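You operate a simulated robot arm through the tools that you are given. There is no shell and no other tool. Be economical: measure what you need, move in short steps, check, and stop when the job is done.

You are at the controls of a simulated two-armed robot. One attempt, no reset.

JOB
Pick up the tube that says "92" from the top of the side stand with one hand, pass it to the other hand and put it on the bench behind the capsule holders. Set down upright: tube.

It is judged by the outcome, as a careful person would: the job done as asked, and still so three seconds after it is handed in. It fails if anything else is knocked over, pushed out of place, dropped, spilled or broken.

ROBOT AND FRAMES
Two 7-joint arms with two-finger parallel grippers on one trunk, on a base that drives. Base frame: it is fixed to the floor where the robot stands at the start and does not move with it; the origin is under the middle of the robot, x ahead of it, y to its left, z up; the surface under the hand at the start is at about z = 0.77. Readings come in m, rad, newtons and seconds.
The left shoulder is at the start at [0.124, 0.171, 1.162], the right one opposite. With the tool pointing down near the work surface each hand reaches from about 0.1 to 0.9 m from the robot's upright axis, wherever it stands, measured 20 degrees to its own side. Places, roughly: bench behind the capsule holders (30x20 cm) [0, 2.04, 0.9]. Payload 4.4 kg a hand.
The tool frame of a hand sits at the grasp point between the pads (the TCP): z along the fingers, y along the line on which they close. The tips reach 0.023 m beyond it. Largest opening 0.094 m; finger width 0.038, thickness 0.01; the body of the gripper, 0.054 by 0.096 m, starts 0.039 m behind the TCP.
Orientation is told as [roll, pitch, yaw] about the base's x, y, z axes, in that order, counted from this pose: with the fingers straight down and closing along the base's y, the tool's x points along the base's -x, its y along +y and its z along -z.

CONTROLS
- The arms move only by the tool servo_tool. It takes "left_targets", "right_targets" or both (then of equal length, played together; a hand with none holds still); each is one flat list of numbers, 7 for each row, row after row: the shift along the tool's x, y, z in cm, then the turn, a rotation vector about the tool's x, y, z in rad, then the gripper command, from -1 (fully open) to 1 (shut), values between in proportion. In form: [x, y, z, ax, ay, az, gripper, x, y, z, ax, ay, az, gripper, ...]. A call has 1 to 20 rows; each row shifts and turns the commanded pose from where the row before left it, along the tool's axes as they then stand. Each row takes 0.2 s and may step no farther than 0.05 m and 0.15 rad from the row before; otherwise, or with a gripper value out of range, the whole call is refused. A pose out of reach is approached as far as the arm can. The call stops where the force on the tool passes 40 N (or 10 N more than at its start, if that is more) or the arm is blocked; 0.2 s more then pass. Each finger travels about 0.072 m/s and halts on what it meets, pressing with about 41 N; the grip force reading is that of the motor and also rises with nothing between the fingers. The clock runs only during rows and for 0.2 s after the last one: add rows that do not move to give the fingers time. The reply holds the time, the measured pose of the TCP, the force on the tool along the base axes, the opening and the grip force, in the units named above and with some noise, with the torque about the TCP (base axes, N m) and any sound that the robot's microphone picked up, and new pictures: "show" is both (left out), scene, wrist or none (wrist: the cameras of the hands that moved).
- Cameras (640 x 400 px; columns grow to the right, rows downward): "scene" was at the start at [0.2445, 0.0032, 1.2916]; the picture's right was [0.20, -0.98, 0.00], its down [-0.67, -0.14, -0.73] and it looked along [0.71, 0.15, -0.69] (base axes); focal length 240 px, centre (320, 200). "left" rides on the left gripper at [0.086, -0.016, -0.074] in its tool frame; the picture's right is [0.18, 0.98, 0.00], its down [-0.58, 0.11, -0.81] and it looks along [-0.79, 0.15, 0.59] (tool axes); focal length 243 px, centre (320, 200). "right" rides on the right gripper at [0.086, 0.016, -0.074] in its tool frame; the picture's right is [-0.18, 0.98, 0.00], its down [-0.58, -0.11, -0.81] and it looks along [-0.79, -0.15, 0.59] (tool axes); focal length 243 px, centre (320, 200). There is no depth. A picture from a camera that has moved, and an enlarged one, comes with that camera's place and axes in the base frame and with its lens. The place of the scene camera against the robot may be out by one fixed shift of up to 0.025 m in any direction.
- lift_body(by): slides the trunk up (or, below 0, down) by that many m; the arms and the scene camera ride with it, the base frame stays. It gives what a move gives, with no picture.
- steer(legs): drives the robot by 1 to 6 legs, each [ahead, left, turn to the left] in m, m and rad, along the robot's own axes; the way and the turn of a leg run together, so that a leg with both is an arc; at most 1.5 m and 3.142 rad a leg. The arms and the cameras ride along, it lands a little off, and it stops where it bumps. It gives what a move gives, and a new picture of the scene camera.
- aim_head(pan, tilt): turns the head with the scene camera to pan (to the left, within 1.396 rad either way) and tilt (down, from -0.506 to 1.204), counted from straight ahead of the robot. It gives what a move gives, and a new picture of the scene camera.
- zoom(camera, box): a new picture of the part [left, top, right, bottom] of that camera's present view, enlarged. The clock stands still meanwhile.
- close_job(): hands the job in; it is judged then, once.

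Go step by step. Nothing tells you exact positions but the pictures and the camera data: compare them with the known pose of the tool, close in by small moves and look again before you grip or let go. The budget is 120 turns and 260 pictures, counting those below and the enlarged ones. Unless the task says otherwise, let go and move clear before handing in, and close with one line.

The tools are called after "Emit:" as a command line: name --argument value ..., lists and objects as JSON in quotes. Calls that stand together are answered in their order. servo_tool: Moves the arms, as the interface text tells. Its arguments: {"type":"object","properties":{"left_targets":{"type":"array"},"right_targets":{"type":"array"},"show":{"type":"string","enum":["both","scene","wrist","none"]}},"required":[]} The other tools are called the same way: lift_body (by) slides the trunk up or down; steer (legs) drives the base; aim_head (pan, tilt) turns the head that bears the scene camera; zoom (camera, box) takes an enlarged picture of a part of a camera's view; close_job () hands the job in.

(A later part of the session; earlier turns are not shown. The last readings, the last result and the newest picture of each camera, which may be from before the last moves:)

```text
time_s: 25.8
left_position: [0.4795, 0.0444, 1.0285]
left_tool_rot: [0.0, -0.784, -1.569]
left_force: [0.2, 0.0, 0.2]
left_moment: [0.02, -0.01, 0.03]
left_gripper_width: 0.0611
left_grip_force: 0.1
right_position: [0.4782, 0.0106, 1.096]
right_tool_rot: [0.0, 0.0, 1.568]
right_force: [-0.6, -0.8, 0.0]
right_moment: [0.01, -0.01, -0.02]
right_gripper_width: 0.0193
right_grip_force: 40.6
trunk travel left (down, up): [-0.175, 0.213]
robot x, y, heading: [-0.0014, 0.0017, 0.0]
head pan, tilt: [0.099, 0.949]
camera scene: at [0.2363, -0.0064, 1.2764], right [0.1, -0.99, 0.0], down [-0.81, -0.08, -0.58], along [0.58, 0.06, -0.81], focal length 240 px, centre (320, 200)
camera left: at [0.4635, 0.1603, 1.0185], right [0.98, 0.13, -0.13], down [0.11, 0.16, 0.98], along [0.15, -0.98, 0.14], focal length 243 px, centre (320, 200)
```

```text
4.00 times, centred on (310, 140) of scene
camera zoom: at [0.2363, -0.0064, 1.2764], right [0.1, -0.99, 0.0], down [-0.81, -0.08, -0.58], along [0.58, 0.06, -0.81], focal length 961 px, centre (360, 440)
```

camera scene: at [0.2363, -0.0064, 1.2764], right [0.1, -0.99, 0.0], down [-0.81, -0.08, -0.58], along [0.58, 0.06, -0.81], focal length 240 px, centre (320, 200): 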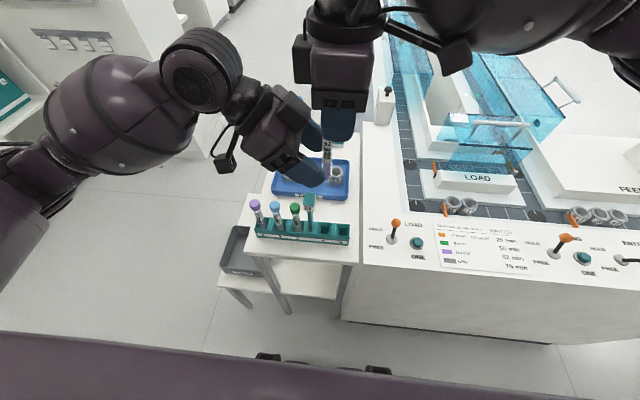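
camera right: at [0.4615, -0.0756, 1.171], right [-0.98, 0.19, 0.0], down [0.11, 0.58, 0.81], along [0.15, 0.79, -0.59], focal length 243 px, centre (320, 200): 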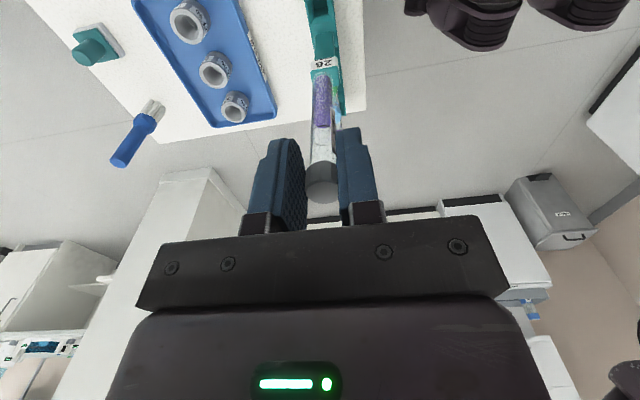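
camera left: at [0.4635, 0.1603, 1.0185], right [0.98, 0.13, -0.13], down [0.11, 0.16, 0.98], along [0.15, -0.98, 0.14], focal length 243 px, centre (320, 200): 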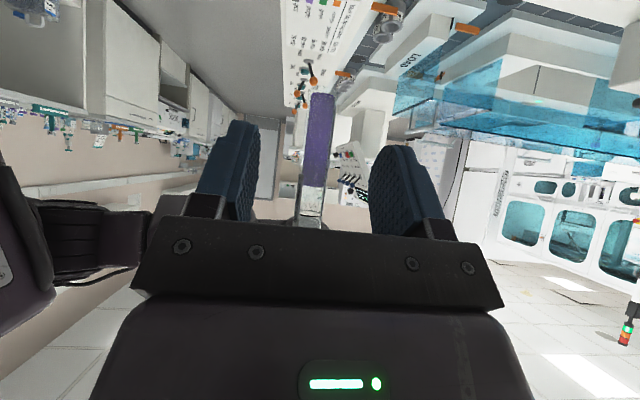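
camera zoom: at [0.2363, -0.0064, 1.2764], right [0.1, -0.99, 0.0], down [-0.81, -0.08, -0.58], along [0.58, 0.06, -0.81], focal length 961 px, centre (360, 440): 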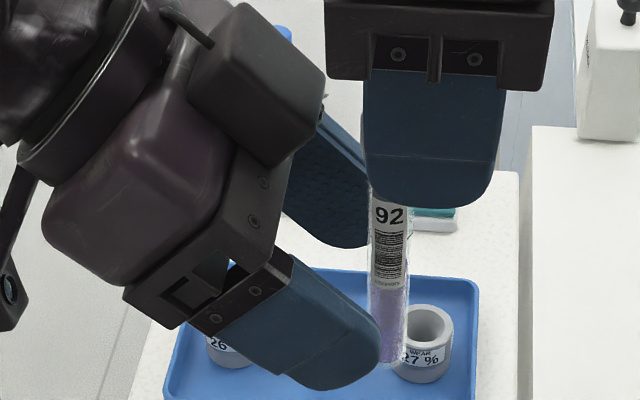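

The dark sensor block on top of the left gripper would meet the right fingers at this tilt. I'll back off and flip the left hand about its axis so the block is underneath and the camera on top, then take the tube nearly horizontally.

Emit:
servo_tool --left_targets '[3.5, 0, -3.5, 0, 0, 0, -0.3, 3.5, 0, -3.5, 0, 0, 0, -0.3, 3.5, 0, -3.5, 0, 0, 0, -0.3, 3.5, 0, -3.5, 0, 0, 0, -0.3]' --show "none"

Emit:
servo_tool --left_targets '[0, 0, 0, 0, 0, -0.15, -0.3, 0, 0, 0, 0, 0, -0.15, -0.3, 0, 0, 0, 0, 0, -0.15, -0.3, 0, 0, 0, 0, 0, -0.15, -0.3, 0, 0, 0, 0, 0, -0.15, -0.3, 0, 0, 0, 0, 0, -0.15, -0.3, 0, 0, 0, 0, 0, -0.15, -0.3, 0, 0, 0, 0, 0, -0.15, -0.3, 0, 0, 0, 0, 0, -0.15, -0.3, 0, 0, 0, 0, 0, -0.15, -0.3, 0, 0, 0, 0, 0, -0.15, -0.3]' --show "scene"

```text
time_s: 26.8
left_position: [0.4791, 0.2459, 1.0269]
left_tool_rot: [0.001, -0.784, -1.57]
left_force: [0.2, -0.2, 0.3]
left_moment: [0.01, 0.01, -0.01]
left_gripper_width: 0.0611
left_grip_force: 0.0
right_position: [0.4762, 0.0113, 1.0962]
right_tool_rot: [-0.002, -0.002, 1.567]
right_force: [-0.8, -0.5, -0.8]
right_moment: [-0.01, 0.01, 0.03]
right_gripper_width: 0.0189
right_grip_force: 41.3
trunk travel left (down, up): [-0.175, 0.213]
robot x, y, heading: [-0.0007, -0.0019, 0.001]
head pan, tilt: [0.099, 0.949]
```

```text
time_s: 29.2
left_position: [0.479, 0.245, 1.0295]
left_tool_rot: [-0.779, 0.055, 0.061]
left_force: [-0.3, 0.0, -0.7]
left_moment: [-0.03, -0.01, -0.03]
left_gripper_width: 0.0611
left_grip_force: 0.0
right_position: [0.4779, 0.0117, 1.0959]
right_tool_rot: [-0.002, 0.0, 1.567]
right_force: [-0.1, -0.7, 0.0]
right_moment: [-0.02, 0.0, -0.01]
right_gripper_width: 0.0192
right_grip_force: 41.3
trunk travel left (down, up): [-0.175, 0.213]
robot x, y, heading: [-0.0008, -0.0018, 0.006]
head pan, tilt: [0.099, 0.949]
camera scene: at [0.2358, -0.0058, 1.2766], right [0.1, -0.99, 0.0], down [-0.81, -0.08, -0.58], along [0.58, 0.06, -0.81], focal length 240 px, centre (320, 200)
```

scene: 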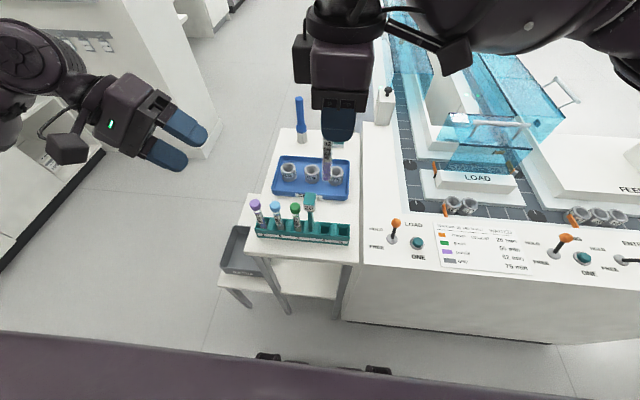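

Emit:
servo_tool --left_targets '[0, 0, 0, 0, 0, -0.15, -0.3, 0, 0, 0, 0, 0, -0.15, -0.3, 0, 0, 0, 0, 0, -0.15, -0.3, 0, 0, 0, 0, 0, -0.15, -0.3, 0, 0, 0, 0, 0, -0.15, -0.3, 0, 0, 0, 0, 0, -0.15, -0.3, 0, 0, 0, 0, 0, -0.15, -0.3, 0, 0, 0, 0, 0, -0.15, -0.3, 0, 0, 0, 0, 0, -0.15, -0.3, 0, 0, 0, 0, 0, -0.14, -0.3, 0, 0, 0, 0, 0.15, 0, -0.3, 0, 0, 0, 0, 0.15, 0, -0.3, 0, 0, 0, 0, 0.15, 0, -0.3, 0, 0, 0, 0, 0.15, 0, -0.3]' --show "both"

```text
time_s: 32.2
left_position: [0.4802, 0.2446, 1.0289]
left_tool_rot: [-0.011, 1.386, 1.562]
left_force: [-0.7, 0.4, -0.5]
left_moment: [0.0, 0.03, 0.04]
left_gripper_width: 0.0611
left_grip_force: 0.1
right_position: [0.4774, 0.0117, 1.0973]
right_tool_rot: [-0.001, 0.001, 1.567]
right_force: [0.2, 0.3, -0.5]
right_moment: [0.01, -0.04, -0.03]
right_gripper_width: 0.0191
right_grip_force: 40.8
trunk travel left (down, up): [-0.175, 0.213]
robot x, y, heading: [0.0025, -0.001, 0.003]
head pan, tilt: [0.099, 0.949]
camera scene: at [0.2362, -0.0056, 1.2764], right [0.1, -0.99, 0.0], down [-0.81, -0.08, -0.58], along [0.58, 0.06, -0.81], focal length 240 px, centre (320, 200)
camera left: at [0.4958, 0.3039, 1.1264], right [-0.98, -0.04, 0.18], down [-0.11, 0.9, -0.42], along [-0.15, -0.44, -0.89], focal length 243 px, centre (320, 200)
```

scene: 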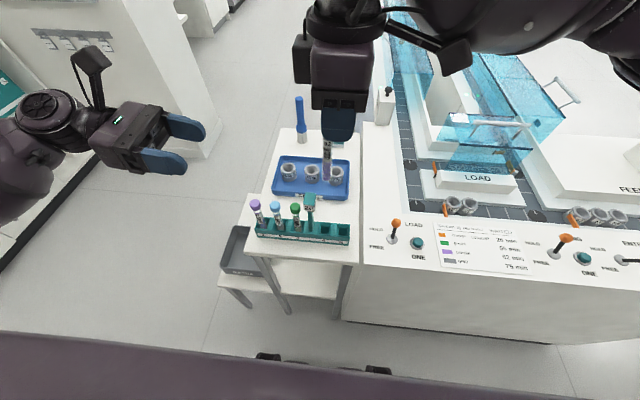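
left: 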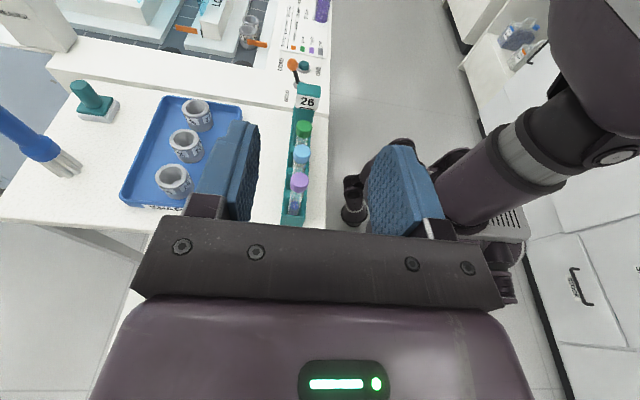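

The left hand is now camera-up and nearly horizontal. Estimated clearances: left camera about 3 cm from the right hand's block, fingers 1.4 cm below the right fingertips. I'll approach to y≈0.10 and look.

Emit:
servo_tool --left_targets '[0.89, 0.05, 3.52, 0, 0, 0, -0.3, 0.89, 0.05, 3.52, 0, 0, 0, -0.3, 0.89, 0.05, 3.52, 0, 0, 0, -0.3, 0.89, 0.05, 3.52, 0, 0, 0, -0.3]' --show "both"

Emit:
zoom --camera "scene" --box '[200, 60, 392, 180]'

```text
time_s: 33.2
left_position: [0.4787, 0.0986, 1.0367]
left_tool_rot: [-0.015, 1.384, 1.562]
left_force: [0.0, 0.1, 0.2]
left_moment: [0.0, 0.02, 0.03]
left_gripper_width: 0.061
left_grip_force: 0.1
right_position: [0.479, 0.0103, 1.0961]
right_tool_rot: [0.001, -0.001, 1.566]
right_force: [-0.9, 0.1, -0.9]
right_moment: [0.04, 0.0, 0.03]
right_gripper_width: 0.0191
right_grip_force: 40.9
trunk travel left (down, up): [-0.175, 0.213]
robot x, y, heading: [0.0013, -0.0008, 0.001]
head pan, tilt: [0.099, 0.949]
camera scene: at [0.2363, -0.0063, 1.2764], right [0.1, -0.99, 0.0], down [-0.81, -0.08, -0.58], along [0.58, 0.06, -0.81], focal length 240 px, centre (320, 200)
camera left: at [0.4943, 0.1576, 1.1352], right [-0.98, -0.04, 0.18], down [-0.11, 0.9, -0.42], along [-0.15, -0.43, -0.89], focal length 243 px, centre (320, 200)
```

scene: 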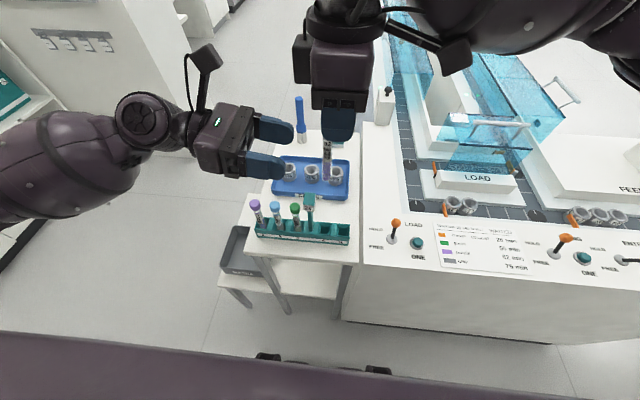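
left: 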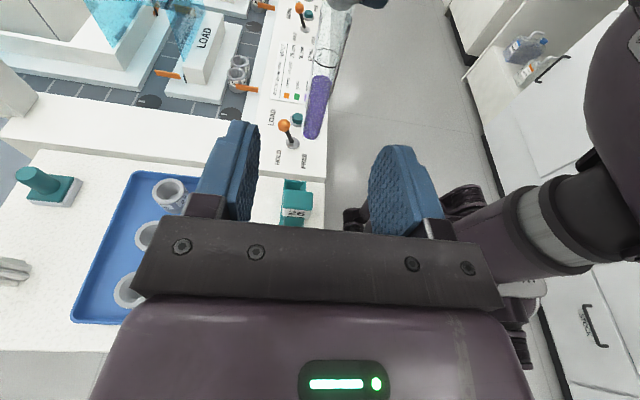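

```text
3.33 times, centred on (296, 120) of scene
camera zoom: at [0.2363, -0.0063, 1.2764], right [0.1, -0.99, 0.0], down [-0.81, -0.08, -0.58], along [0.58, 0.06, -0.81], focal length 801 px, centre (400, 467)
```

zoom: 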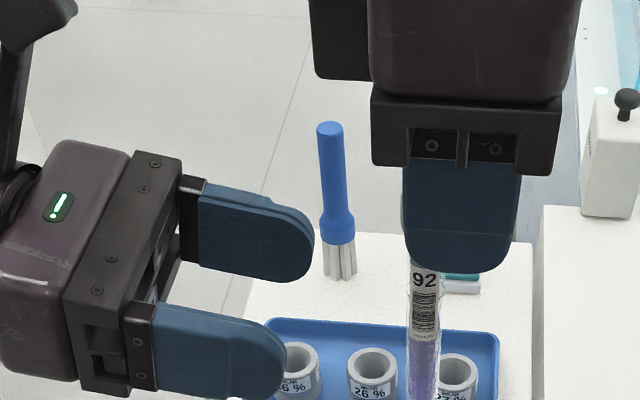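

Emit:
servo_tool --left_targets '[0.48, 0, 2.4, 0, 0, 0, -0.3, 0.48, 0, 2.4, 0, 0, 0, -0.3, 0.46, 0, 2.3, 0, 0, 0, -0.3]' --show "both"

Emit:
zoom --camera "scene" --box '[220, 60, 412, 180]'

Emit:
zoom --camera "right" --box '[200, 60, 440, 210]'

```text
time_s: 34.0
left_position: [0.4787, 0.0267, 1.0367]
left_tool_rot: [-0.011, 1.385, 1.561]
left_force: [-0.5, -0.2, -0.1]
left_moment: [-0.01, -0.01, -0.01]
left_gripper_width: 0.0609
left_grip_force: 0.0
right_position: [0.479, 0.0106, 1.0955]
right_tool_rot: [0.0, 0.0, 1.567]
right_force: [-0.8, 0.6, 0.5]
right_moment: [-0.03, -0.01, -0.01]
right_gripper_width: 0.0191
right_grip_force: 41.1
trunk travel left (down, up): [-0.175, 0.213]
robot x, y, heading: [-0.0007, -0.0002, 0.003]
head pan, tilt: [0.099, 0.949]
camera scene: at [0.2362, -0.0062, 1.2764], right [0.1, -0.99, 0.0], down [-0.81, -0.08, -0.58], along [0.58, 0.06, -0.81], focal length 240 px, centre (320, 200)
camera left: at [0.4942, 0.0852, 1.1357], right [-0.98, -0.04, 0.18], down [-0.11, 0.9, -0.42], along [-0.15, -0.43, -0.89], focal length 243 px, centre (320, 200)
```

scene: 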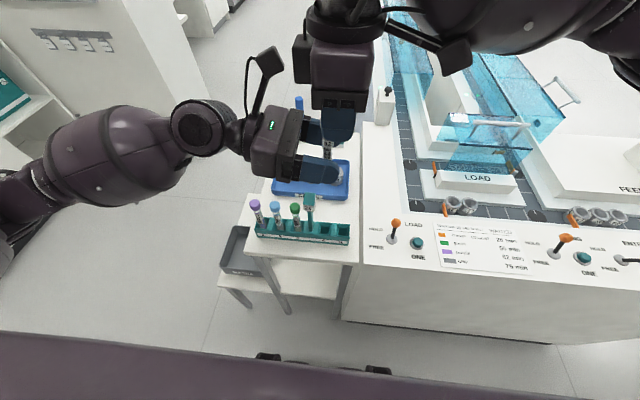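
left: 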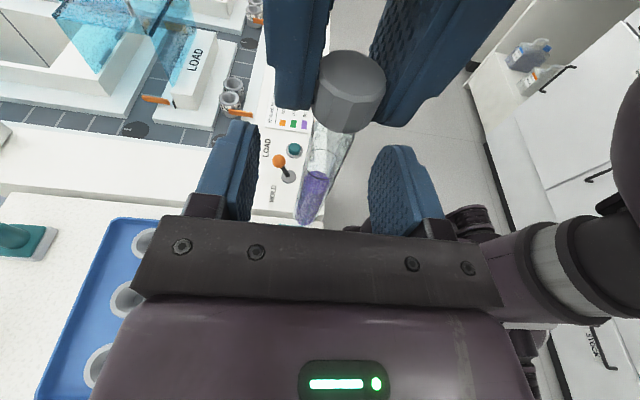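

```text
3.33 times, centred on (316, 120) of scene
camera zoom: at [0.2362, -0.0062, 1.2764], right [0.1, -0.99, 0.0], down [-0.81, -0.08, -0.58], along [0.58, 0.06, -0.81], focal length 801 px, centre (333, 467)
```

zoom: 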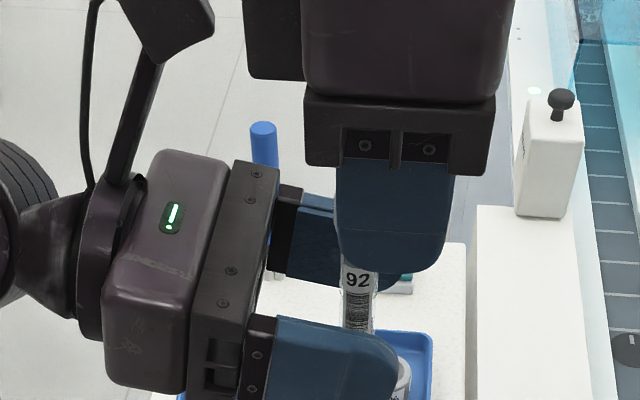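

```text
2.67 times, centred on (320, 135) of right
camera zoom: at [0.4623, -0.0761, 1.1702], right [-0.98, 0.19, 0.0], down [0.11, 0.58, 0.81], along [0.15, 0.79, -0.59], focal length 647 px, centre (320, 373)
```

zoom: 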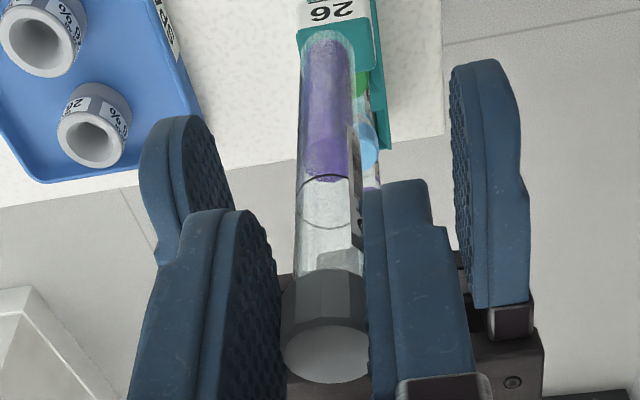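

The left fingers straddle the tube body, clear of the right hand. Closing the left gripper.

Emit:
servo_tool --left_targets '[0, 0, 0, 0, 0, 0, 0.2, 0, 0, 0, 0, 0, 0, 0.6, 0, 0, 0, 0, 0, 0, 1, 0, 0, 0, 0, 0, 0, 1]' --show "both"

Emit:
zoom --camera "right" --box '[200, 60, 440, 210]'

```text
time_s: 35.0
left_position: [0.4771, 0.0272, 1.038]
left_tool_rot: [-0.01, 1.385, 1.562]
left_force: [5.8, -2.2, 0.5]
left_moment: [0.02, 0.54, 0.06]
left_gripper_width: 0.0139
left_grip_force: 40.3
right_position: [0.4772, 0.0117, 1.097]
right_tool_rot: [0.0, 0.0, 1.568]
right_force: [-5.4, 1.5, 0.1]
right_moment: [0.08, -0.23, 0.03]
right_gripper_width: 0.0191
right_grip_force: 41.4
trunk travel left (down, up): [-0.175, 0.213]
robot x, y, heading: [0.0015, -0.0002, -0.001]
head pan, tilt: [0.099, 0.949]
camera scene: at [0.2359, -0.0057, 1.2766], right [0.1, -0.99, 0.0], down [-0.81, -0.08, -0.58], along [0.58, 0.06, -0.81], focal length 240 px, centre (320, 200)
camera left: at [0.4942, 0.0861, 1.1358], right [-0.98, -0.04, 0.18], down [-0.11, 0.9, -0.42], along [-0.15, -0.43, -0.89], focal length 243 px, centre (320, 200)
```

scene: 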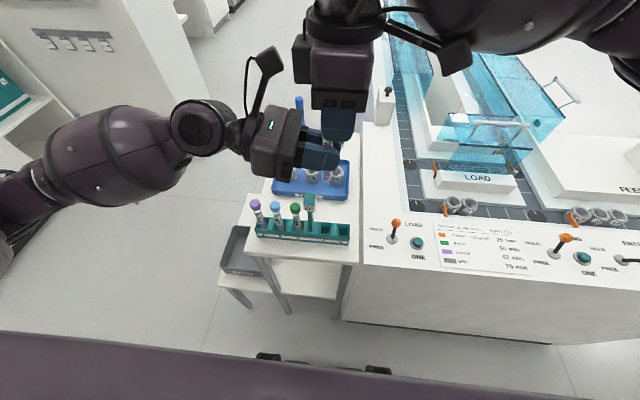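
left: 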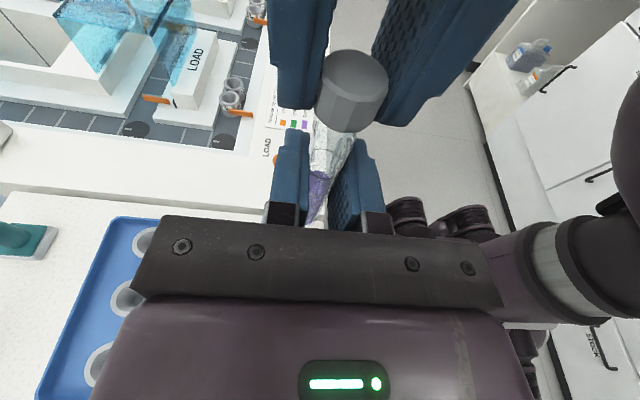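

```text
2.67 times, centred on (320, 135) of right
camera zoom: at [0.4618, -0.0755, 1.1704], right [-0.98, 0.19, 0.0], down [0.11, 0.58, 0.81], along [0.15, 0.79, -0.59], focal length 647 px, centre (320, 373)
```

zoom: 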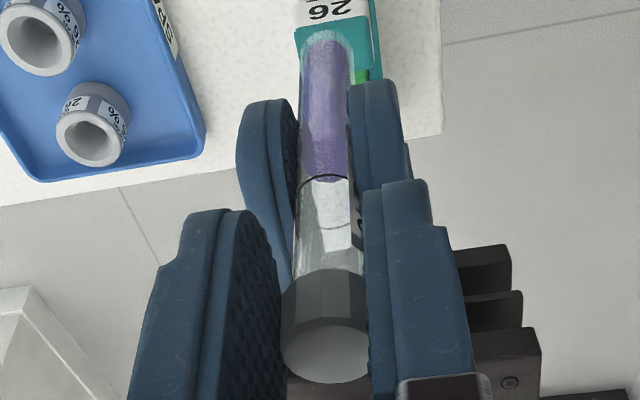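

Left grip holds the tube at 13.9 mm. Opening the right hand and withdrawing straight up, then to the right.

Emit:
servo_tool --right_targets '[0, 0, 0, 0, 0, 0, 0.3, 0, 0, 0, 0, 0, 0, -0.2, 0, 0, 0, 0, 0, 0, -0.2, 0, 0, -1.5, 0, 0, 0, -0.2, 0, 0, -2, 0, 0, 0, -0.2, 1, 0, -2.5, 0, 0, 0, -0.2, 3, 0, -3, 0, 0, 0, -0.2, 4, 0, -3, 0, 0, 0, -0.2, 4, 0, 0, 0, 0, 0, -0.2, 4, 0, 0, 0, 0, 0, -0.2]' --left_targets '[0, 0, 0, 0, 0, 0, 1, 0, 0, 0, 0, 0, 0, 1, 0, 0, 0, 0, 0, 0, 1, 0, 0, 0, 0, 0, 0, 1, 0, 0, 0, 0, 0, 0, 1, 0, 0, 0, 0, 0, 0, 1, 0, 0, 0, 0, 0, 0, 1, 0, 0, 0, 0, 0, 0, 1, 0, 0, 0, 0, 0, 0, 1, 0, 0, 0, 0, 0, 0, 1]' --show "both"

Emit:
zoom --camera "scene" --box '[220, 60, 412, 180]'

```text
time_s: 37.2
left_position: [0.4771, 0.0279, 1.0385]
left_tool_rot: [-0.016, 1.383, 1.554]
left_force: [-0.6, 0.1, -0.4]
left_moment: [-0.04, -0.01, 0.01]
left_gripper_width: 0.0133
left_grip_force: 41.2
right_position: [0.4533, -0.1345, 1.2152]
right_tool_rot: [0.0, -0.001, 1.567]
right_force: [-0.4, 0.0, -0.3]
right_moment: [0.01, 0.0, 0.0]
right_gripper_width: 0.0566
right_grip_force: 0.1
right hand out of reach, approached as far as the arm can: row 9, 10
trunk travel left (down, up): [-0.175, 0.213]
robot x, y, heading: [0.0026, 0.0004, 0.003]
head pan, tilt: [0.099, 0.949]
camera scene: at [0.2352, -0.0064, 1.2768], right [0.1, -0.99, 0.0], down [-0.81, -0.08, -0.58], along [0.58, 0.06, -0.81], focal length 240 px, centre (320, 200)
camera right: at [0.437, -0.2213, 1.2881], right [-0.98, 0.19, 0.0], down [0.11, 0.58, 0.81], along [0.15, 0.79, -0.59], focal length 243 px, centre (320, 200)
camera left: at [0.4933, 0.0854, 1.1363], right [-0.98, -0.04, 0.18], down [-0.11, 0.9, -0.42], along [-0.14, -0.43, -0.89], focal length 243 px, centre (320, 200)
```

scene: 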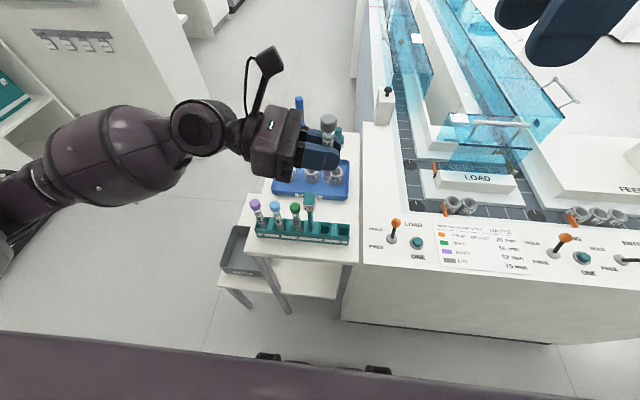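
right: 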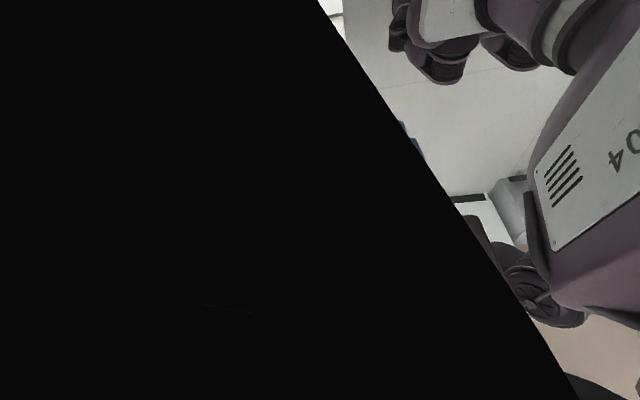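
left: 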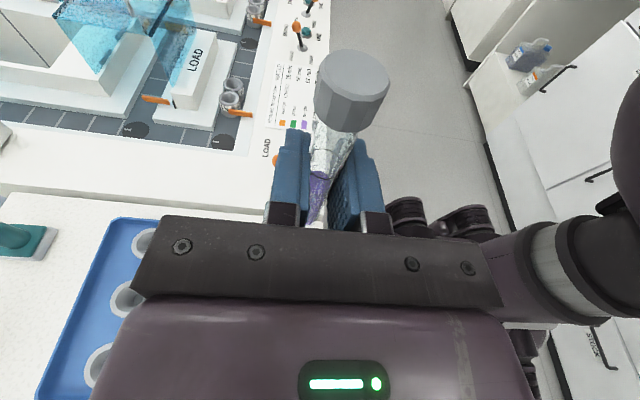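

```text
3.33 times, centred on (316, 120) of scene
camera zoom: at [0.2352, -0.0064, 1.2768], right [0.1, -0.99, 0.0], down [-0.81, -0.08, -0.58], along [0.58, 0.06, -0.81], focal length 801 px, centre (333, 467)
```

zoom: 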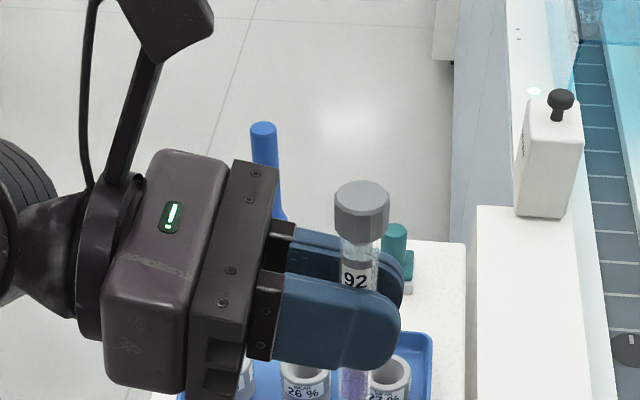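

The left hand holds the tube upright and the right is clear. I'll lift it away and turn the left hand about the vertical so its fingers point forward.

Emit:
servo_tool --left_targets '[2, 0, 0, 0, 0, 0, 1, 2, 0, -2, 0, 0, 0, 1, 0.5, -2, -4.3, 0, 0, 0, 1, 0.5, -2, -4.3, 0, 0, 0, 1, 0.5, -2, -4.3, 0, 0, 0, 1, 0, 0, 0, 0.147, 0, -0.028, 1, 0, 0, 0, 0.147, 0, -0.028, 1, 0, 0, 0, 0.147, 0, -0.028, 1, 0, 0, 0, 0.147, 0, -0.028, 1, 0, 0, 0, 0.147, 0, -0.028, 1, 0, 0, 0, 0.147, 0, -0.028, 1, 0, 0, 0, 0.147, 0, -0.028, 1, 0, 0, 0, 0.147, 0, -0.028, 1, 0, 0, 0, 0.147, 0, -0.028, 1, 0, 0, 0, 0.147, 0, -0.028, 1]' --show "both"

```text
time_s: 40.4
left_position: [0.5367, 0.1641, 1.1203]
left_tool_rot: [-0.009, 1.387, 2.012]
left_force: [0.1, 0.3, 0.2]
left_moment: [0.03, 0.01, 0.0]
left_gripper_width: 0.0141
left_grip_force: 40.8
left hand out of reach, approached as far as the arm can: row 9, 10, 11, 12, 13, 14, 15
right_position: [0.4554, -0.1336, 1.2142]
right_tool_rot: [-0.002, 0.001, 1.567]
right_force: [0.2, 0.1, 0.3]
right_moment: [0.0, 0.02, 0.02]
right_gripper_width: 0.0565
right_grip_force: 0.0
trunk travel left (down, up): [-0.175, 0.213]
robot x, y, heading: [-0.0021, -0.0025, 0.002]
head pan, tilt: [0.099, 0.949]
camera scene: at [0.2359, -0.0057, 1.2766], right [0.1, -0.99, 0.0], down [-0.81, -0.08, -0.58], along [0.58, 0.06, -0.81], focal length 240 px, centre (320, 200)
camera left: at [0.5272, 0.2238, 1.2185], right [-0.87, -0.46, 0.18], down [-0.49, 0.76, -0.42], along [0.06, -0.46, -0.89], focal length 243 px, centre (320, 200)
```

scene: 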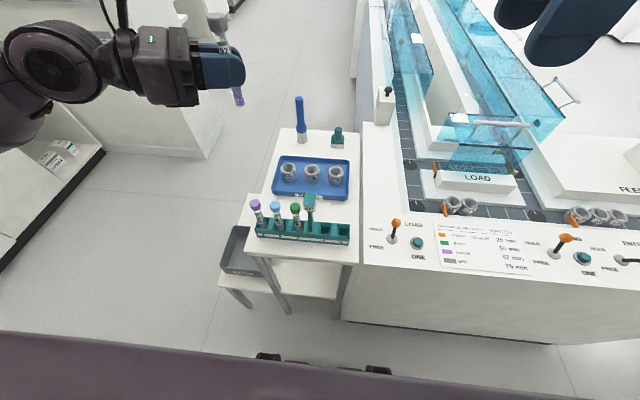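
left: 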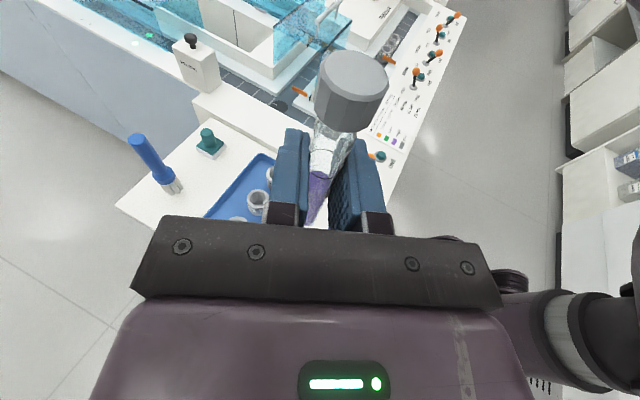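

The left wrist stops at about 25° of that turn, so it can't point forward over the holders in this flipped pose. I'll drive to the bench and set the tube down upright on free bench right of the holders. Then I'll regrip it from above with the same left hand and put it in its final spot.

Emit:
steer --legs '[[0, 0, 1.57], [0.85, 0, 0], [0, -0.5, 0]]'

Emit:
aim_head --pan 0.4 --tilt 0.6

```text
time_s: 53.2
left_position: [0.3248, 1.3848, 1.121]
left_tool_rot: [-0.008, 1.385, -2.694]
left_force: [-0.3, 0.4, -0.1]
left_moment: [0.0, 0.0, -0.01]
left_gripper_width: 0.0143
left_grip_force: 40.8
right_position: [0.6223, 1.304, 1.2142]
right_tool_rot: [-0.001, 0.0, -3.14]
right_force: [-0.3, -0.8, -0.3]
right_moment: [-0.01, -0.02, 0.0]
right_gripper_width: 0.0565
right_grip_force: 0.0
trunk travel left (down, up): [-0.175, 0.213]
robot x, y, heading: [0.4889, 0.8479, 1.582]
head pan, tilt: [0.099, 0.949]
camera scene: at [0.4933, 1.0599, 1.2766], right [0.99, 0.11, 0.0], down [0.09, -0.81, -0.58], along [-0.06, 0.58, -0.81], focal length 240 px, centre (320, 200)
```

scene: 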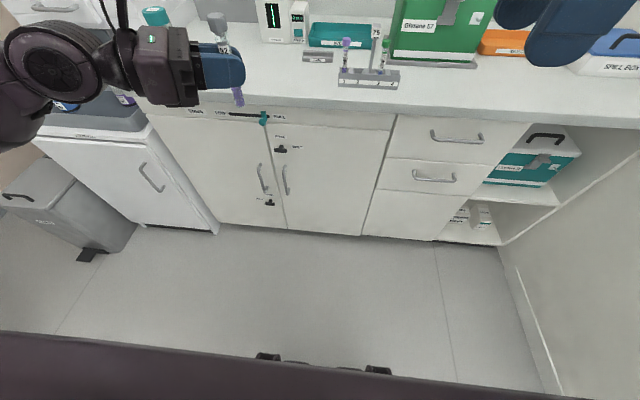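

```text
time_s: 54.1
left_position: [0.3242, 1.3851, 1.1211]
left_tool_rot: [-0.007, 1.386, -2.693]
left_force: [1.1, 0.2, -0.6]
left_moment: [-0.01, 0.02, -0.02]
left_gripper_width: 0.014
left_grip_force: 41.2
right_position: [0.6227, 1.3035, 1.2144]
right_tool_rot: [-0.001, -0.001, -3.139]
right_force: [-0.5, -0.6, 0.3]
right_moment: [0.0, 0.05, 0.0]
right_gripper_width: 0.0562
right_grip_force: 0.0
trunk travel left (down, up): [-0.175, 0.213]
robot x, y, heading: [0.4904, 0.8514, 1.58]
head pan, tilt: [0.4, 0.6]
camera scene: at [0.466, 1.0687, 1.3049], right [0.92, 0.4, 0.0], down [0.22, -0.52, -0.82], along [-0.33, 0.76, -0.57], focal length 240 px, centre (320, 200)
```

scene: 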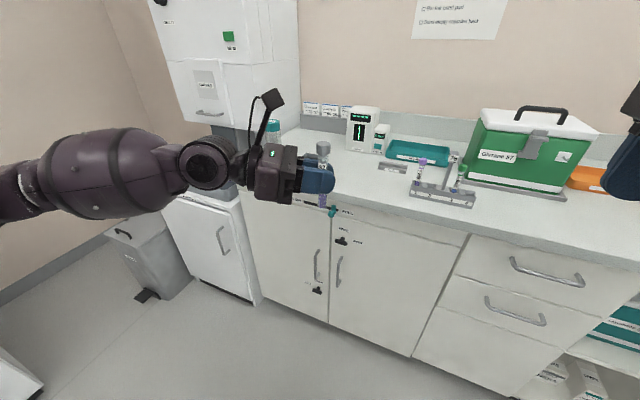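

The left hand can reach the free bench right of the empty holder if I turn slightly and approach. First I'll pull the right hand back, then drive.

Emit:
servo_tool --right_targets '[0, 4, 0, 0, 0, 0, -0.2, 0, 4, 0, 0, 0, 0, -0.2, 0, 4, 0, 0, 0, 0, -0.2]' --show "none"

Emit:
steer --legs '[[0, 0, 0.35], [0.267, -0.286, 0]]'

Emit:
aim_head --pan 0.45 --tilt 0.75

```text
time_s: 54.9
left_position: [0.3232, 1.3847, 1.1205]
left_tool_rot: [-0.008, 1.386, -2.692]
left_force: [-1.1, 0.0, -0.8]
left_moment: [0.0, 0.01, 0.0]
left_gripper_width: 0.0142
left_grip_force: 41.4
right_position: [0.6215, 1.1818, 1.2136]
right_tool_rot: [-0.001, -0.001, -3.143]
right_force: [-0.2, -0.7, -0.1]
right_moment: [0.02, -0.03, 0.03]
right_gripper_width: 0.0565
right_grip_force: 0.0
trunk travel left (down, up): [-0.175, 0.213]
robot x, y, heading: [0.492, 0.8501, 1.578]
head pan, tilt: [0.4, 0.6]
```

```text
time_s: 59.1
left_position: [0.3283, 1.6481, 1.1209]
left_tool_rot: [-0.008, 1.385, -2.344]
left_force: [-0.7, 0.4, 0.3]
left_moment: [0.0, -0.03, -0.01]
left_gripper_width: 0.0143
left_grip_force: 40.9
right_position: [0.676, 1.5614, 1.2145]
right_tool_rot: [0.0, -0.001, -2.791]
right_force: [-0.3, -0.9, 0.6]
right_moment: [-0.01, -0.02, 0.03]
right_gripper_width: 0.0566
right_grip_force: 0.0
trunk travel left (down, up): [-0.175, 0.213]
robot x, y, heading: [0.667, 1.2014, 1.923]
head pan, tilt: [0.4, 0.6]
camera scene: at [0.564, 1.3947, 1.3049], right [0.73, 0.69, 0.0], down [0.39, -0.41, -0.83], along [-0.57, 0.6, -0.56], focal length 240 px, centre (320, 200)
```

scene: 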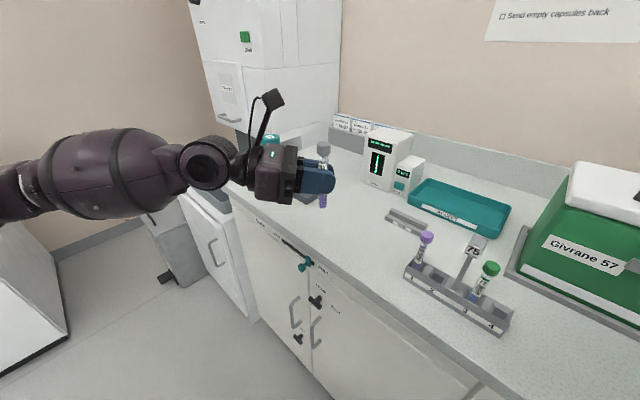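

```text
time_s: 59.8
left_position: [0.3267, 1.6475, 1.1208]
left_tool_rot: [-0.008, 1.387, -2.343]
left_force: [0.5, -0.1, -0.1]
left_moment: [0.01, -0.03, 0.0]
left_gripper_width: 0.0142
left_grip_force: 41.2
right_position: [0.6772, 1.56, 1.2149]
right_tool_rot: [0.001, 0.001, -2.791]
right_force: [0.2, -0.9, 0.0]
right_moment: [-0.02, 0.02, 0.04]
right_gripper_width: 0.0564
right_grip_force: 0.0
trunk travel left (down, up): [-0.175, 0.213]
robot x, y, heading: [0.6672, 1.1981, 1.928]
head pan, tilt: [0.45, 0.75]
camera scene: at [0.5647, 1.3875, 1.2921], right [0.69, 0.72, 0.0], down [0.49, -0.47, -0.73], along [-0.53, 0.51, -0.68], focal length 240 px, centre (320, 200)
```

scene: 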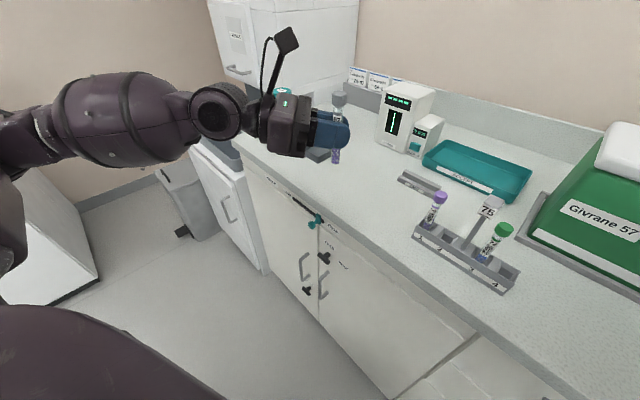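

The tube is held over the bench at about (0.33, 1.65) with bottom z≈1.06. I'll test the command frame with a small sideways move before lowering toward the free spot at (0.29, 1.76).

Emit:
servo_tool --left_targets '[0, -3, 0, 0, 0, 0, 1]' --show "none"

```text
time_s: 60.2
left_position: [0.3034, 1.6687, 1.1194]
left_tool_rot: [-0.003, 1.385, -2.338]
left_force: [-0.2, 0.2, -1.0]
left_moment: [-0.01, 0.0, -0.02]
left_gripper_width: 0.0143
left_grip_force: 41.3
right_position: [0.675, 1.5601, 1.2134]
right_tool_rot: [0.002, 0.001, -2.792]
right_force: [-0.2, -0.3, 0.0]
right_moment: [-0.01, -0.01, 0.02]
right_gripper_width: 0.0563
right_grip_force: 0.0
trunk travel left (down, up): [-0.175, 0.213]
robot x, y, heading: [0.6671, 1.2011, 1.927]
head pan, tilt: [0.45, 0.75]
```

Emit:
servo_tool --left_targets '[0, -1.84, 1.2, 0, 0, 0, 1, 0, -1.84, 1.2, 0, 0, 0, 1, 0, -1.84, 1.2, 0, 0, 0, 1, 0, -1.84, 1.2, 0, 0, 0, 1, -2.93, 0, 0.55, 0, 0, 0, 1, -2.93, 0, 0.55, 0, 0, 0, 1, -2.93, 0, 0.55, 0, 0, 0, 1, -2.93, 0, 0.55, 0, 0, 0, 1]' --show "both"

Emit:
zoom --camera "scene" --box '[240, 80, 432, 200]'

```text
time_s: 62.0
left_position: [0.2838, 1.7549, 0.9923]
left_tool_rot: [-0.007, 1.386, -2.342]
left_force: [0.7, 0.4, -0.7]
left_moment: [-0.01, 0.05, 0.0]
left_gripper_width: 0.014
left_grip_force: 40.8
right_position: [0.6761, 1.5602, 1.2154]
right_tool_rot: [0.001, -0.001, -2.79]
right_force: [0.9, -0.1, -0.4]
right_moment: [-0.01, 0.03, 0.03]
right_gripper_width: 0.0564
right_grip_force: 0.1
trunk travel left (down, up): [-0.175, 0.213]
robot x, y, heading: [0.6705, 1.1983, 1.928]
head pan, tilt: [0.45, 0.75]
camera scene: at [0.5645, 1.3878, 1.2919], right [0.69, 0.72, 0.0], down [0.49, -0.47, -0.73], along [-0.53, 0.51, -0.68], focal length 240 px, centre (320, 200)
camera left: at [0.2324, 1.7249, 1.0901], right [0.73, -0.66, 0.18], down [-0.54, -0.72, -0.42], along [0.41, 0.21, -0.89], focal length 243 px, centre (320, 200)
```

scene: 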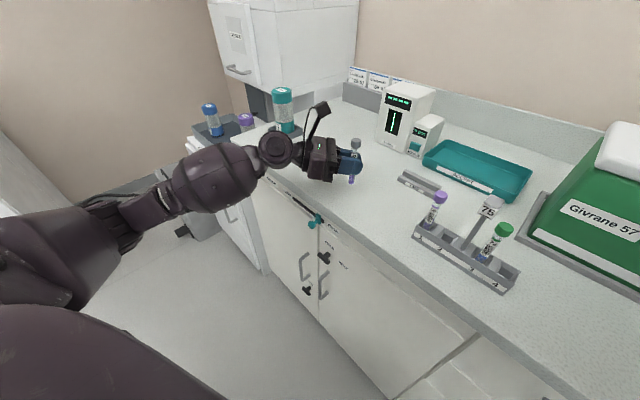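
left: 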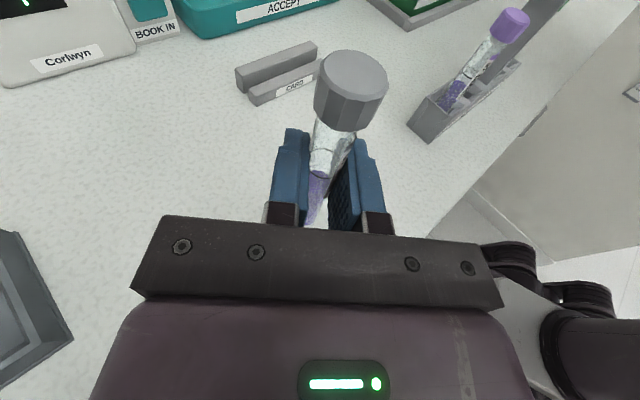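

```text
3.33 times, centred on (336, 140) of scene
camera zoom: at [0.5645, 1.3878, 1.2919], right [0.69, 0.72, 0.0], down [0.49, -0.47, -0.73], along [-0.53, 0.51, -0.68], focal length 801 px, centre (267, 400)
```

zoom: 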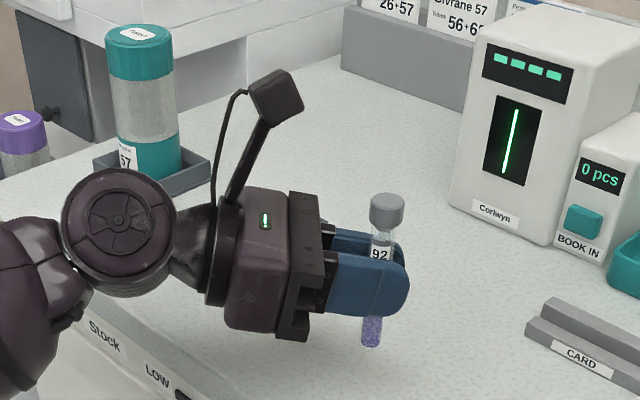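

The spot is clear: card block, rack and holder are all well away. Lowering 2 cm, then in small steps to find contact.

Emit:
servo_tool --left_targets '[-1, 0, 0.18, 0, 0, 0, 1, -1, 0, 0.18, 0, 0, 0, 1, -0.3, 0, 0.06, 0, 0, 0, 1, -0.2, 0, 0.04, 0, 0, 0, 1]' --show "none"

Emit:
zoom --camera "scene" --box '[300, 110, 396, 200]'

```text
time_s: 63.0
left_position: [0.2832, 1.7537, 0.9662]
left_tool_rot: [-0.008, 1.385, -2.344]
left_force: [0.7, -1.1, 0.7]
left_moment: [0.01, 0.02, -0.01]
left_gripper_width: 0.014
left_grip_force: 41.4
right_position: [0.6772, 1.5609, 1.2139]
right_tool_rot: [-0.001, 0.0, -2.789]
right_force: [-0.1, 0.0, -0.4]
right_moment: [-0.01, 0.0, -0.01]
right_gripper_width: 0.0564
right_grip_force: 0.0
trunk travel left (down, up): [-0.175, 0.213]
robot x, y, heading: [0.6634, 1.2021, 1.928]
head pan, tilt: [0.45, 0.75]
```

```text
4.44 times, centred on (348, 155) of scene
camera zoom: at [0.5647, 1.3875, 1.2921], right [0.69, 0.72, 0.0], down [0.49, -0.47, -0.73], along [-0.53, 0.51, -0.68], focal length 1068 px, centre (196, 400)
```

zoom: 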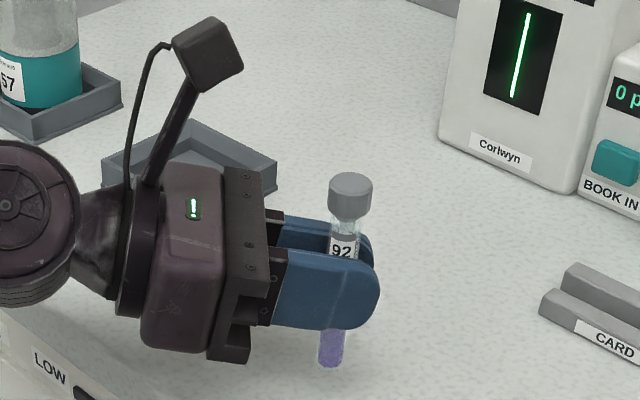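

Emit:
servo_tool --left_targets '[-0.15, 0, 0.03, 0, 0, 0, 1, -0.15, 0, 0.03, 0, 0, 0, 1]' --show "none"

Emit:
servo_tool --left_targets '[-0.15, 0, 0.03, 0, 0, 0, 1, -0.15, 0, 0.03, 0, 0, 0, 1]' --show "none"

```text
time_s: 63.6
left_position: [0.2857, 1.753, 0.9644]
left_tool_rot: [-0.011, 1.386, -2.347]
left_force: [0.0, -0.5, 0.2]
left_moment: [0.0, -0.01, 0.02]
left_gripper_width: 0.014
left_grip_force: 40.7
right_position: [0.6766, 1.5599, 1.2161]
right_tool_rot: [0.001, 0.0, -2.79]
right_force: [-0.2, 0.1, 0.1]
right_moment: [0.0, -0.02, 0.02]
right_gripper_width: 0.0565
right_grip_force: 0.1
trunk travel left (down, up): [-0.175, 0.213]
robot x, y, heading: [0.668, 1.2012, 1.933]
head pan, tilt: [0.45, 0.75]
```

```text
time_s: 64.2
left_position: [0.2834, 1.7533, 0.9613]
left_tool_rot: [-0.009, 1.388, -2.344]
left_force: [0.3, -1.1, -0.6]
left_moment: [0.02, 0.0, 0.01]
left_gripper_width: 0.0142
left_grip_force: 40.7
right_position: [0.6756, 1.5599, 1.2134]
right_tool_rot: [0.0, -0.001, -2.79]
right_force: [-0.3, -0.2, 0.2]
right_moment: [-0.02, 0.0, 0.03]
right_gripper_width: 0.0562
right_grip_force: 0.1
trunk travel left (down, up): [-0.175, 0.213]
robot x, y, heading: [0.6655, 1.201, 1.928]
head pan, tilt: [0.45, 0.75]
```

Emit:
servo_tool --left_targets '[-0.15, 0, 0.03, 0, 0, 0, 1, -0.15, 0, 0.03, 0, 0, 0, 1]' --show "none"

Emit:
zoom --camera "scene" --box '[330, 130, 378, 175]'

```text
time_s: 64.8
left_position: [0.2852, 1.7543, 0.9589]
left_tool_rot: [-0.011, 1.386, -2.346]
left_force: [0.9, 0.2, 2.4]
left_moment: [0.03, 0.0, 0.0]
left_gripper_width: 0.0143
left_grip_force: 41.3
right_position: [0.6766, 1.5608, 1.2138]
right_tool_rot: [0.0, -0.001, -2.79]
right_force: [0.4, 0.9, -0.7]
right_moment: [-0.01, 0.0, -0.01]
right_gripper_width: 0.0562
right_grip_force: 0.1
trunk travel left (down, up): [-0.175, 0.213]
robot x, y, heading: [0.6666, 1.2004, 1.931]
head pan, tilt: [0.45, 0.75]
```

```text
8.89 times, centred on (354, 152) of scene
camera zoom: at [0.5649, 1.3873, 1.2922], right [0.69, 0.72, 0.0], down [0.49, -0.47, -0.73], along [-0.53, 0.51, -0.68], focal length 2136 px, centre (18, 622)
```

zoom: 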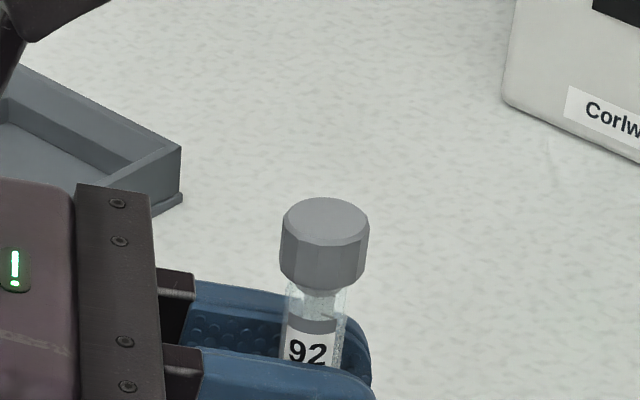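

Emit:
servo_tool --left_targets '[-0.15, 0, 0.03, 0, 0, 0, 1]' --show "none"

Emit:
zoom --camera "scene" --box '[330, 145, 378, 190]'

```text
time_s: 65.2
left_position: [0.2842, 1.7534, 0.9587]
left_tool_rot: [-0.021, 1.387, -2.356]
left_force: [0.4, 0.4, 7.6]
left_moment: [0.03, -0.05, -0.04]
left_gripper_width: 0.0142
left_grip_force: 41.0
right_position: [0.6765, 1.5602, 1.2157]
right_tool_rot: [-0.002, -0.001, -2.792]
right_force: [0.4, 0.1, 0.5]
right_moment: [-0.02, -0.05, 0.01]
right_gripper_width: 0.056
right_grip_force: 0.0
trunk travel left (down, up): [-0.175, 0.213]
robot x, y, heading: [0.6657, 1.2002, 1.932]
head pan, tilt: [0.45, 0.75]
```

```text
8.89 times, centred on (354, 168) of scene
camera zoom: at [0.5651, 1.3868, 1.2925], right [0.69, 0.72, 0.0], down [0.49, -0.47, -0.73], along [-0.53, 0.51, -0.68], focal length 2136 px, centre (18, 489)
```

zoom: 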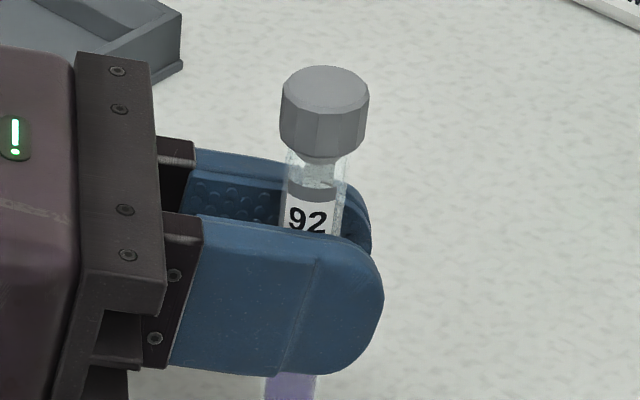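

Contact is confirmed at 7.6 N upward. I'll open just a few millimetres first, so the fingers can still catch the tube, and see if it stands.

Emit:
servo_tool --left_targets '[0.1, 0, -0.02, 0, 0, 0, 0.66, 0, 0, 0, 0, 0, 0, 0.5, 0, 0, 0, 0, 0, 0, 0.4, 0, 0, 0, 0, 0, 0, 0.4, 0, 0, 0, 0, 0, 0, 0.4]' --show "none"

Emit:
zoom --camera "scene" --box '[330, 140, 378, 185]'

Emit:
zoom --camera "left" --box '[240, 40, 432, 240]'

```text
time_s: 66.4
left_position: [0.2839, 1.7534, 0.9574]
left_tool_rot: [-0.012, 1.385, -2.342]
left_force: [0.0, -0.8, 0.6]
left_moment: [-0.01, 0.0, -0.04]
left_gripper_width: 0.0282
left_grip_force: 0.0
right_position: [0.6768, 1.5613, 1.215]
right_tool_rot: [-0.002, -0.002, -2.791]
right_force: [-0.9, -0.4, -0.2]
right_moment: [-0.01, -0.01, 0.01]
right_gripper_width: 0.0565
right_grip_force: 0.0
trunk travel left (down, up): [-0.175, 0.213]
robot x, y, heading: [0.6682, 1.2036, 1.927]
head pan, tilt: [0.45, 0.75]
```

```text
8.89 times, centred on (354, 162) of scene
camera zoom: at [0.5647, 1.3875, 1.2921], right [0.69, 0.72, 0.0], down [0.49, -0.47, -0.73], along [-0.53, 0.51, -0.68], focal length 2136 px, centre (18, 533)
```

zoom: 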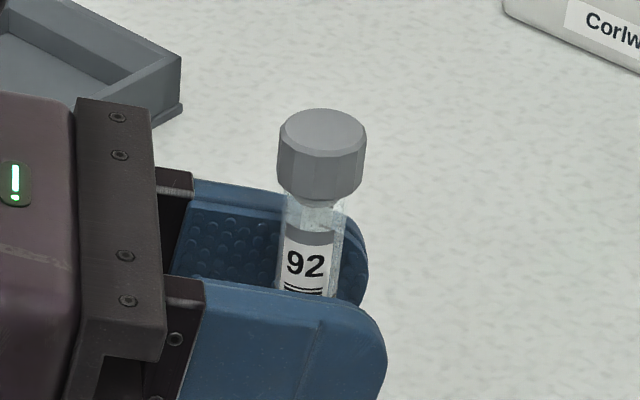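

```text
2.00 times, centred on (336, 140) of left
camera zoom: at [0.233, 1.7245, 1.0554], right [0.73, -0.66, 0.18], down [-0.54, -0.72, -0.42], along [0.41, 0.21, -0.89], focal length 485 px, centre (288, 320)
```

zoom: 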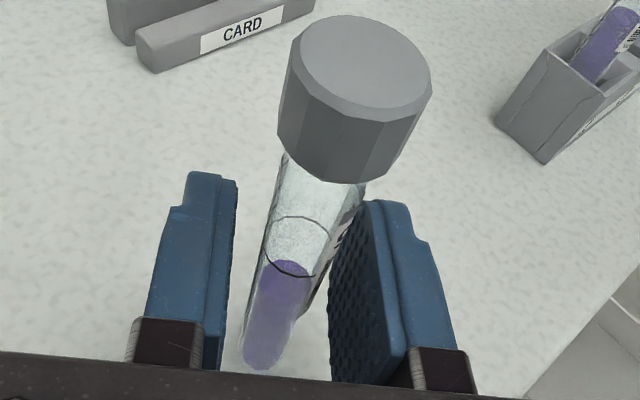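

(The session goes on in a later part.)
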